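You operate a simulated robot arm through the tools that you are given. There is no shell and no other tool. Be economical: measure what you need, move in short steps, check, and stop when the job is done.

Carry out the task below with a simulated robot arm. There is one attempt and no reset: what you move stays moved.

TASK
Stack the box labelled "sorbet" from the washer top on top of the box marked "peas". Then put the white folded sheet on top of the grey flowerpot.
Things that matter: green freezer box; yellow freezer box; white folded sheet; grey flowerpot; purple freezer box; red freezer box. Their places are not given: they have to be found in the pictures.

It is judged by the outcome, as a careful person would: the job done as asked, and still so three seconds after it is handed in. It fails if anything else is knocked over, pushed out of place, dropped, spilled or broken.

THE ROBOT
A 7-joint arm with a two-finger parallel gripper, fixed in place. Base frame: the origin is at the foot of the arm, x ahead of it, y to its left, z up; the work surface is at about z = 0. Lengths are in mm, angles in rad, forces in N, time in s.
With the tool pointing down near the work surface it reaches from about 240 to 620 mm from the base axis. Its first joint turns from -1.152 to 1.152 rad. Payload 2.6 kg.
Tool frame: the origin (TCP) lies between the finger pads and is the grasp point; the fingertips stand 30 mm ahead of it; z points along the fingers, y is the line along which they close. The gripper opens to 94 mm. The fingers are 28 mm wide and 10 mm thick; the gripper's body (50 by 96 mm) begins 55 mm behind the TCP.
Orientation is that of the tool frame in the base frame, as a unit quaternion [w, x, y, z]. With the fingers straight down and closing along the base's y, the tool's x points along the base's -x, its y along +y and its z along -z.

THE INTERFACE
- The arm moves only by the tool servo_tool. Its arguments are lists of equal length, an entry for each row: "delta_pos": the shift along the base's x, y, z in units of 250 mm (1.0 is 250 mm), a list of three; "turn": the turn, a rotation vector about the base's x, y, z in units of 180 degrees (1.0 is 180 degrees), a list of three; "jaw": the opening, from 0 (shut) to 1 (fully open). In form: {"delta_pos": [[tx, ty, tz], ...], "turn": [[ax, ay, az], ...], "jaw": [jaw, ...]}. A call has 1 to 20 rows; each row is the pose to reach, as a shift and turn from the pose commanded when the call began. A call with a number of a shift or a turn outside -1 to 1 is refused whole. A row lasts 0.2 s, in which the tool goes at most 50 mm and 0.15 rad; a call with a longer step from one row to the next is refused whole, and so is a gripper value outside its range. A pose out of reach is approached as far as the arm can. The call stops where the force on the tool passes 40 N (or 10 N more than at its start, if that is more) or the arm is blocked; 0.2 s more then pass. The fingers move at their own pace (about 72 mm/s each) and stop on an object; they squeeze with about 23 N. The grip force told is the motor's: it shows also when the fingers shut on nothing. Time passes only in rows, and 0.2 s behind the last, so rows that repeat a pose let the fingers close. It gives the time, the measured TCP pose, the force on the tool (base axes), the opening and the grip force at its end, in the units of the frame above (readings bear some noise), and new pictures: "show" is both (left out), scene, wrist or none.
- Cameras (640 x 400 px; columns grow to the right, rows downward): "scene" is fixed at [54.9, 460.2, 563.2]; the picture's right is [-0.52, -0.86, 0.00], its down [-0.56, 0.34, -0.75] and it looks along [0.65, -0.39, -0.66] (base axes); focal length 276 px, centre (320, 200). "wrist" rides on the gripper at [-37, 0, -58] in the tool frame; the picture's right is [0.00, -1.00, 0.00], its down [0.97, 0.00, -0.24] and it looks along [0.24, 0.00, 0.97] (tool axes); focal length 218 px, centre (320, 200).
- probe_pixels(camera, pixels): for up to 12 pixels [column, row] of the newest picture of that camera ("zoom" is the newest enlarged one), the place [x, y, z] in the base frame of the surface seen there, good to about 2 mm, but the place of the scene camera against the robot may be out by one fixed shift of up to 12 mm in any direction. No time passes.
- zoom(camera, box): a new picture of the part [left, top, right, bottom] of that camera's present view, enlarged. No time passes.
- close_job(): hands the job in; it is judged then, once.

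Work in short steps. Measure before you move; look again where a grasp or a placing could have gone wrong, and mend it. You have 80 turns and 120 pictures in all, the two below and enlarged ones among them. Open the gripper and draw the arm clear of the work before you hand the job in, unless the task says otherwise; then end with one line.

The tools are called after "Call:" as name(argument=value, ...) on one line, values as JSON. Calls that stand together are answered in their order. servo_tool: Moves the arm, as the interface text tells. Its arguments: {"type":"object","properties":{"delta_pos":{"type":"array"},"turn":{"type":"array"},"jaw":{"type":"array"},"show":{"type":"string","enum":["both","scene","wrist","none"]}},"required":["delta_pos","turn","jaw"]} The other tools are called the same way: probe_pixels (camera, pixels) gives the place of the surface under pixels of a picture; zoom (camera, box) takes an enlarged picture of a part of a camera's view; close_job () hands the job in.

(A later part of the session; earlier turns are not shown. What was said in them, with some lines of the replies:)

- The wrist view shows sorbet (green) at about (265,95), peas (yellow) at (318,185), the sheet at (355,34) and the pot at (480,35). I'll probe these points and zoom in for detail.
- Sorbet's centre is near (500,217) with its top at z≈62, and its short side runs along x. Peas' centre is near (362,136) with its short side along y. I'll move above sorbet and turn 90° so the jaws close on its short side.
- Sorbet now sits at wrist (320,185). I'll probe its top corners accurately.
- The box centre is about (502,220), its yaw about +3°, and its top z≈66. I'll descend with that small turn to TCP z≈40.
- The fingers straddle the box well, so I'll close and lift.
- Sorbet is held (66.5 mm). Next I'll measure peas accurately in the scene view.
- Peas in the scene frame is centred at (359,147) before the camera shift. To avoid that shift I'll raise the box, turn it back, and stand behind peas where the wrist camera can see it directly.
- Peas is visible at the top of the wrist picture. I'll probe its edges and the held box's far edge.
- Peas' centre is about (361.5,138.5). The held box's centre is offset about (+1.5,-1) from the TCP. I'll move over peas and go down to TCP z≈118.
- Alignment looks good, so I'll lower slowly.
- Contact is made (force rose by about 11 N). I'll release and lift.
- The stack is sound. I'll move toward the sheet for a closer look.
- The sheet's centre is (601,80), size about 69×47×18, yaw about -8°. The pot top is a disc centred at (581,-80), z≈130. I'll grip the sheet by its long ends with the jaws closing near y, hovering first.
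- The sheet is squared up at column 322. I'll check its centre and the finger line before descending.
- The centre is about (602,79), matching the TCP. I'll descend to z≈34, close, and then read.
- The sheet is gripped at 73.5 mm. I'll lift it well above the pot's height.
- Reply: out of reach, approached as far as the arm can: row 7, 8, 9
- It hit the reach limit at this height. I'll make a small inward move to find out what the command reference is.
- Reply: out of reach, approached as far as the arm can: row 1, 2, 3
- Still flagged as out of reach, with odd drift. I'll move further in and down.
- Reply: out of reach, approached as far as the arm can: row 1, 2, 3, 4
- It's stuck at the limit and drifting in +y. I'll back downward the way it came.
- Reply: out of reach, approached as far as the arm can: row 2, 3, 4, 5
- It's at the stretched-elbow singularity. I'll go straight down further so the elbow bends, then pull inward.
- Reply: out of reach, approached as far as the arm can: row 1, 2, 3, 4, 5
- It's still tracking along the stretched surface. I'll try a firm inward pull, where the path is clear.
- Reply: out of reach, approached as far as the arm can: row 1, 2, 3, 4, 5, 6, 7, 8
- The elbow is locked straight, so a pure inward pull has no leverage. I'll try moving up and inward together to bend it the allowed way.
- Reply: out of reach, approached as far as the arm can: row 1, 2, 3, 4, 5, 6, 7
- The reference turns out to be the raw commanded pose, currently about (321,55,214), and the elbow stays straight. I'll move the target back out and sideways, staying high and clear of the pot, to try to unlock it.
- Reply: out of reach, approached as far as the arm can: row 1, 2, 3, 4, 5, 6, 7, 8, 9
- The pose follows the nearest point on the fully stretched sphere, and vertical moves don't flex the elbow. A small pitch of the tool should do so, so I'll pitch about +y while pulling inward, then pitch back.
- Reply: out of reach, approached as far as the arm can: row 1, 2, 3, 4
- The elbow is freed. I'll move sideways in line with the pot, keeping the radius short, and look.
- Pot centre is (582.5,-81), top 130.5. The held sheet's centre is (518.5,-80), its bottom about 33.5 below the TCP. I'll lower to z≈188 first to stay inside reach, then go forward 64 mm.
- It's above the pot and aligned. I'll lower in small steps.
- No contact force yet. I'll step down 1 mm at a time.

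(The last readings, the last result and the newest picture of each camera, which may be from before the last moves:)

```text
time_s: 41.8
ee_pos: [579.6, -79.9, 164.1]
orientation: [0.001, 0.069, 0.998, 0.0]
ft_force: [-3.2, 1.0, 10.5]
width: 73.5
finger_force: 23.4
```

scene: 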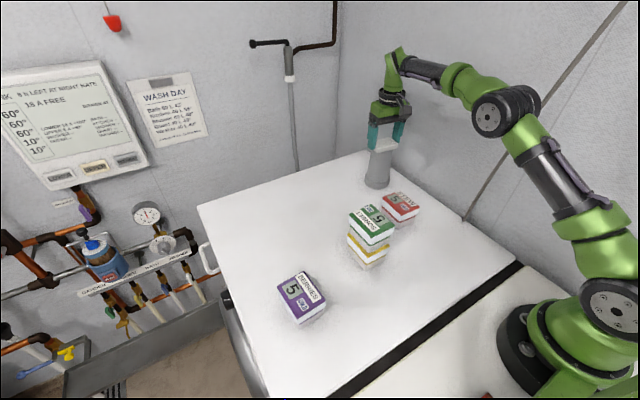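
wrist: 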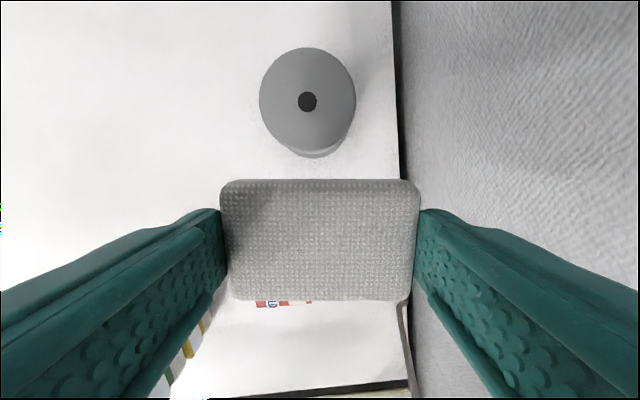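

Contact is made (about 10 N). I'll release, rise modestly within reach, then retract inward and up.

Call:
servo_tool(delta_pos=[[0, 0, 0.004], [0, 0, 0.004], [0, 0, 0.004], [0, 0, 0.004], [0, 0, 0.05], [0, 0, 0.1], [0, 0, 0.136], [-0.06, 0, 0.15], [-0.16, 0, 0.2], [-0.3, 0, 0.3], [-0.44, 0, 0.4], [-0.44, 0, 0.4]], turn=[[0, 0, 0], [0, 0, 0], [0, 0, 0], [0, 0, 0], [0, 0, 0], [0, 0, 0], [0, 0, 0], [0, 0, 0], [0, 0, 0], [0, 0, 0], [0, 0, 0], [0, 0, 0]], jaw=[1, 1, 1, 1, 1, 1, 1, 1, 1, 1, 1, 1])

Call:
zoom(camera="scene", box=[270, 110, 430, 330])

```text
time_s: 44.4
ee_pos: [467.3, -79.4, 262.1]
orientation: [0.0, 0.069, 0.998, -0.001]
ft_force: [0.5, -0.5, -0.1]
width: 93.9
finger_force: 0.0
```

scene: 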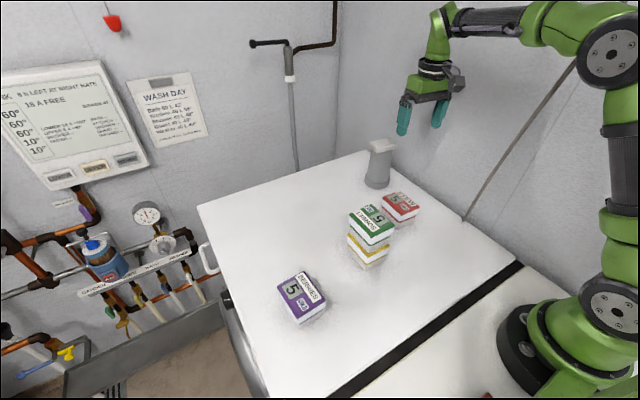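
wrist: 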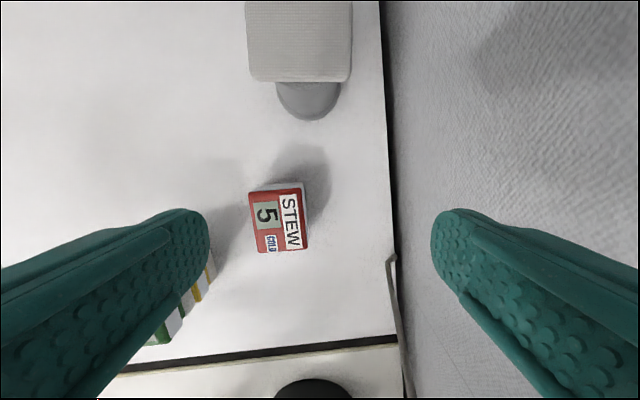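

```text
1.82 times, centred on (350, 220) of scene
```

zoom: 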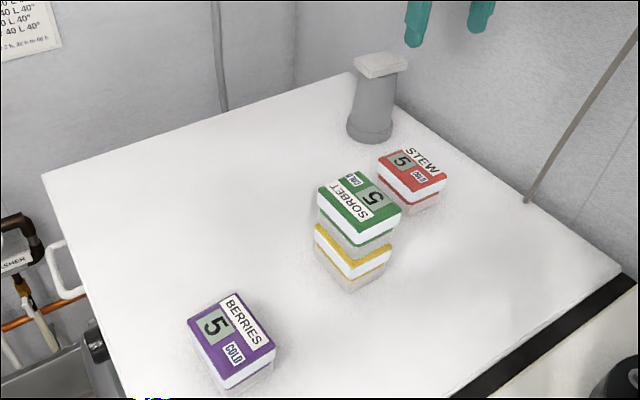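

The sheet rests level on the pot, sorbet sits squarely on peas, and nothing else has moved. The gripper is open and clear, so I'm handing in.

Call:
close_job()

```text
The job is handed in.
```

The sorbet box is stacked on the peas box and the white folded sheet is on the grey flowerpot; nothing else was moved, and the job is handed in.
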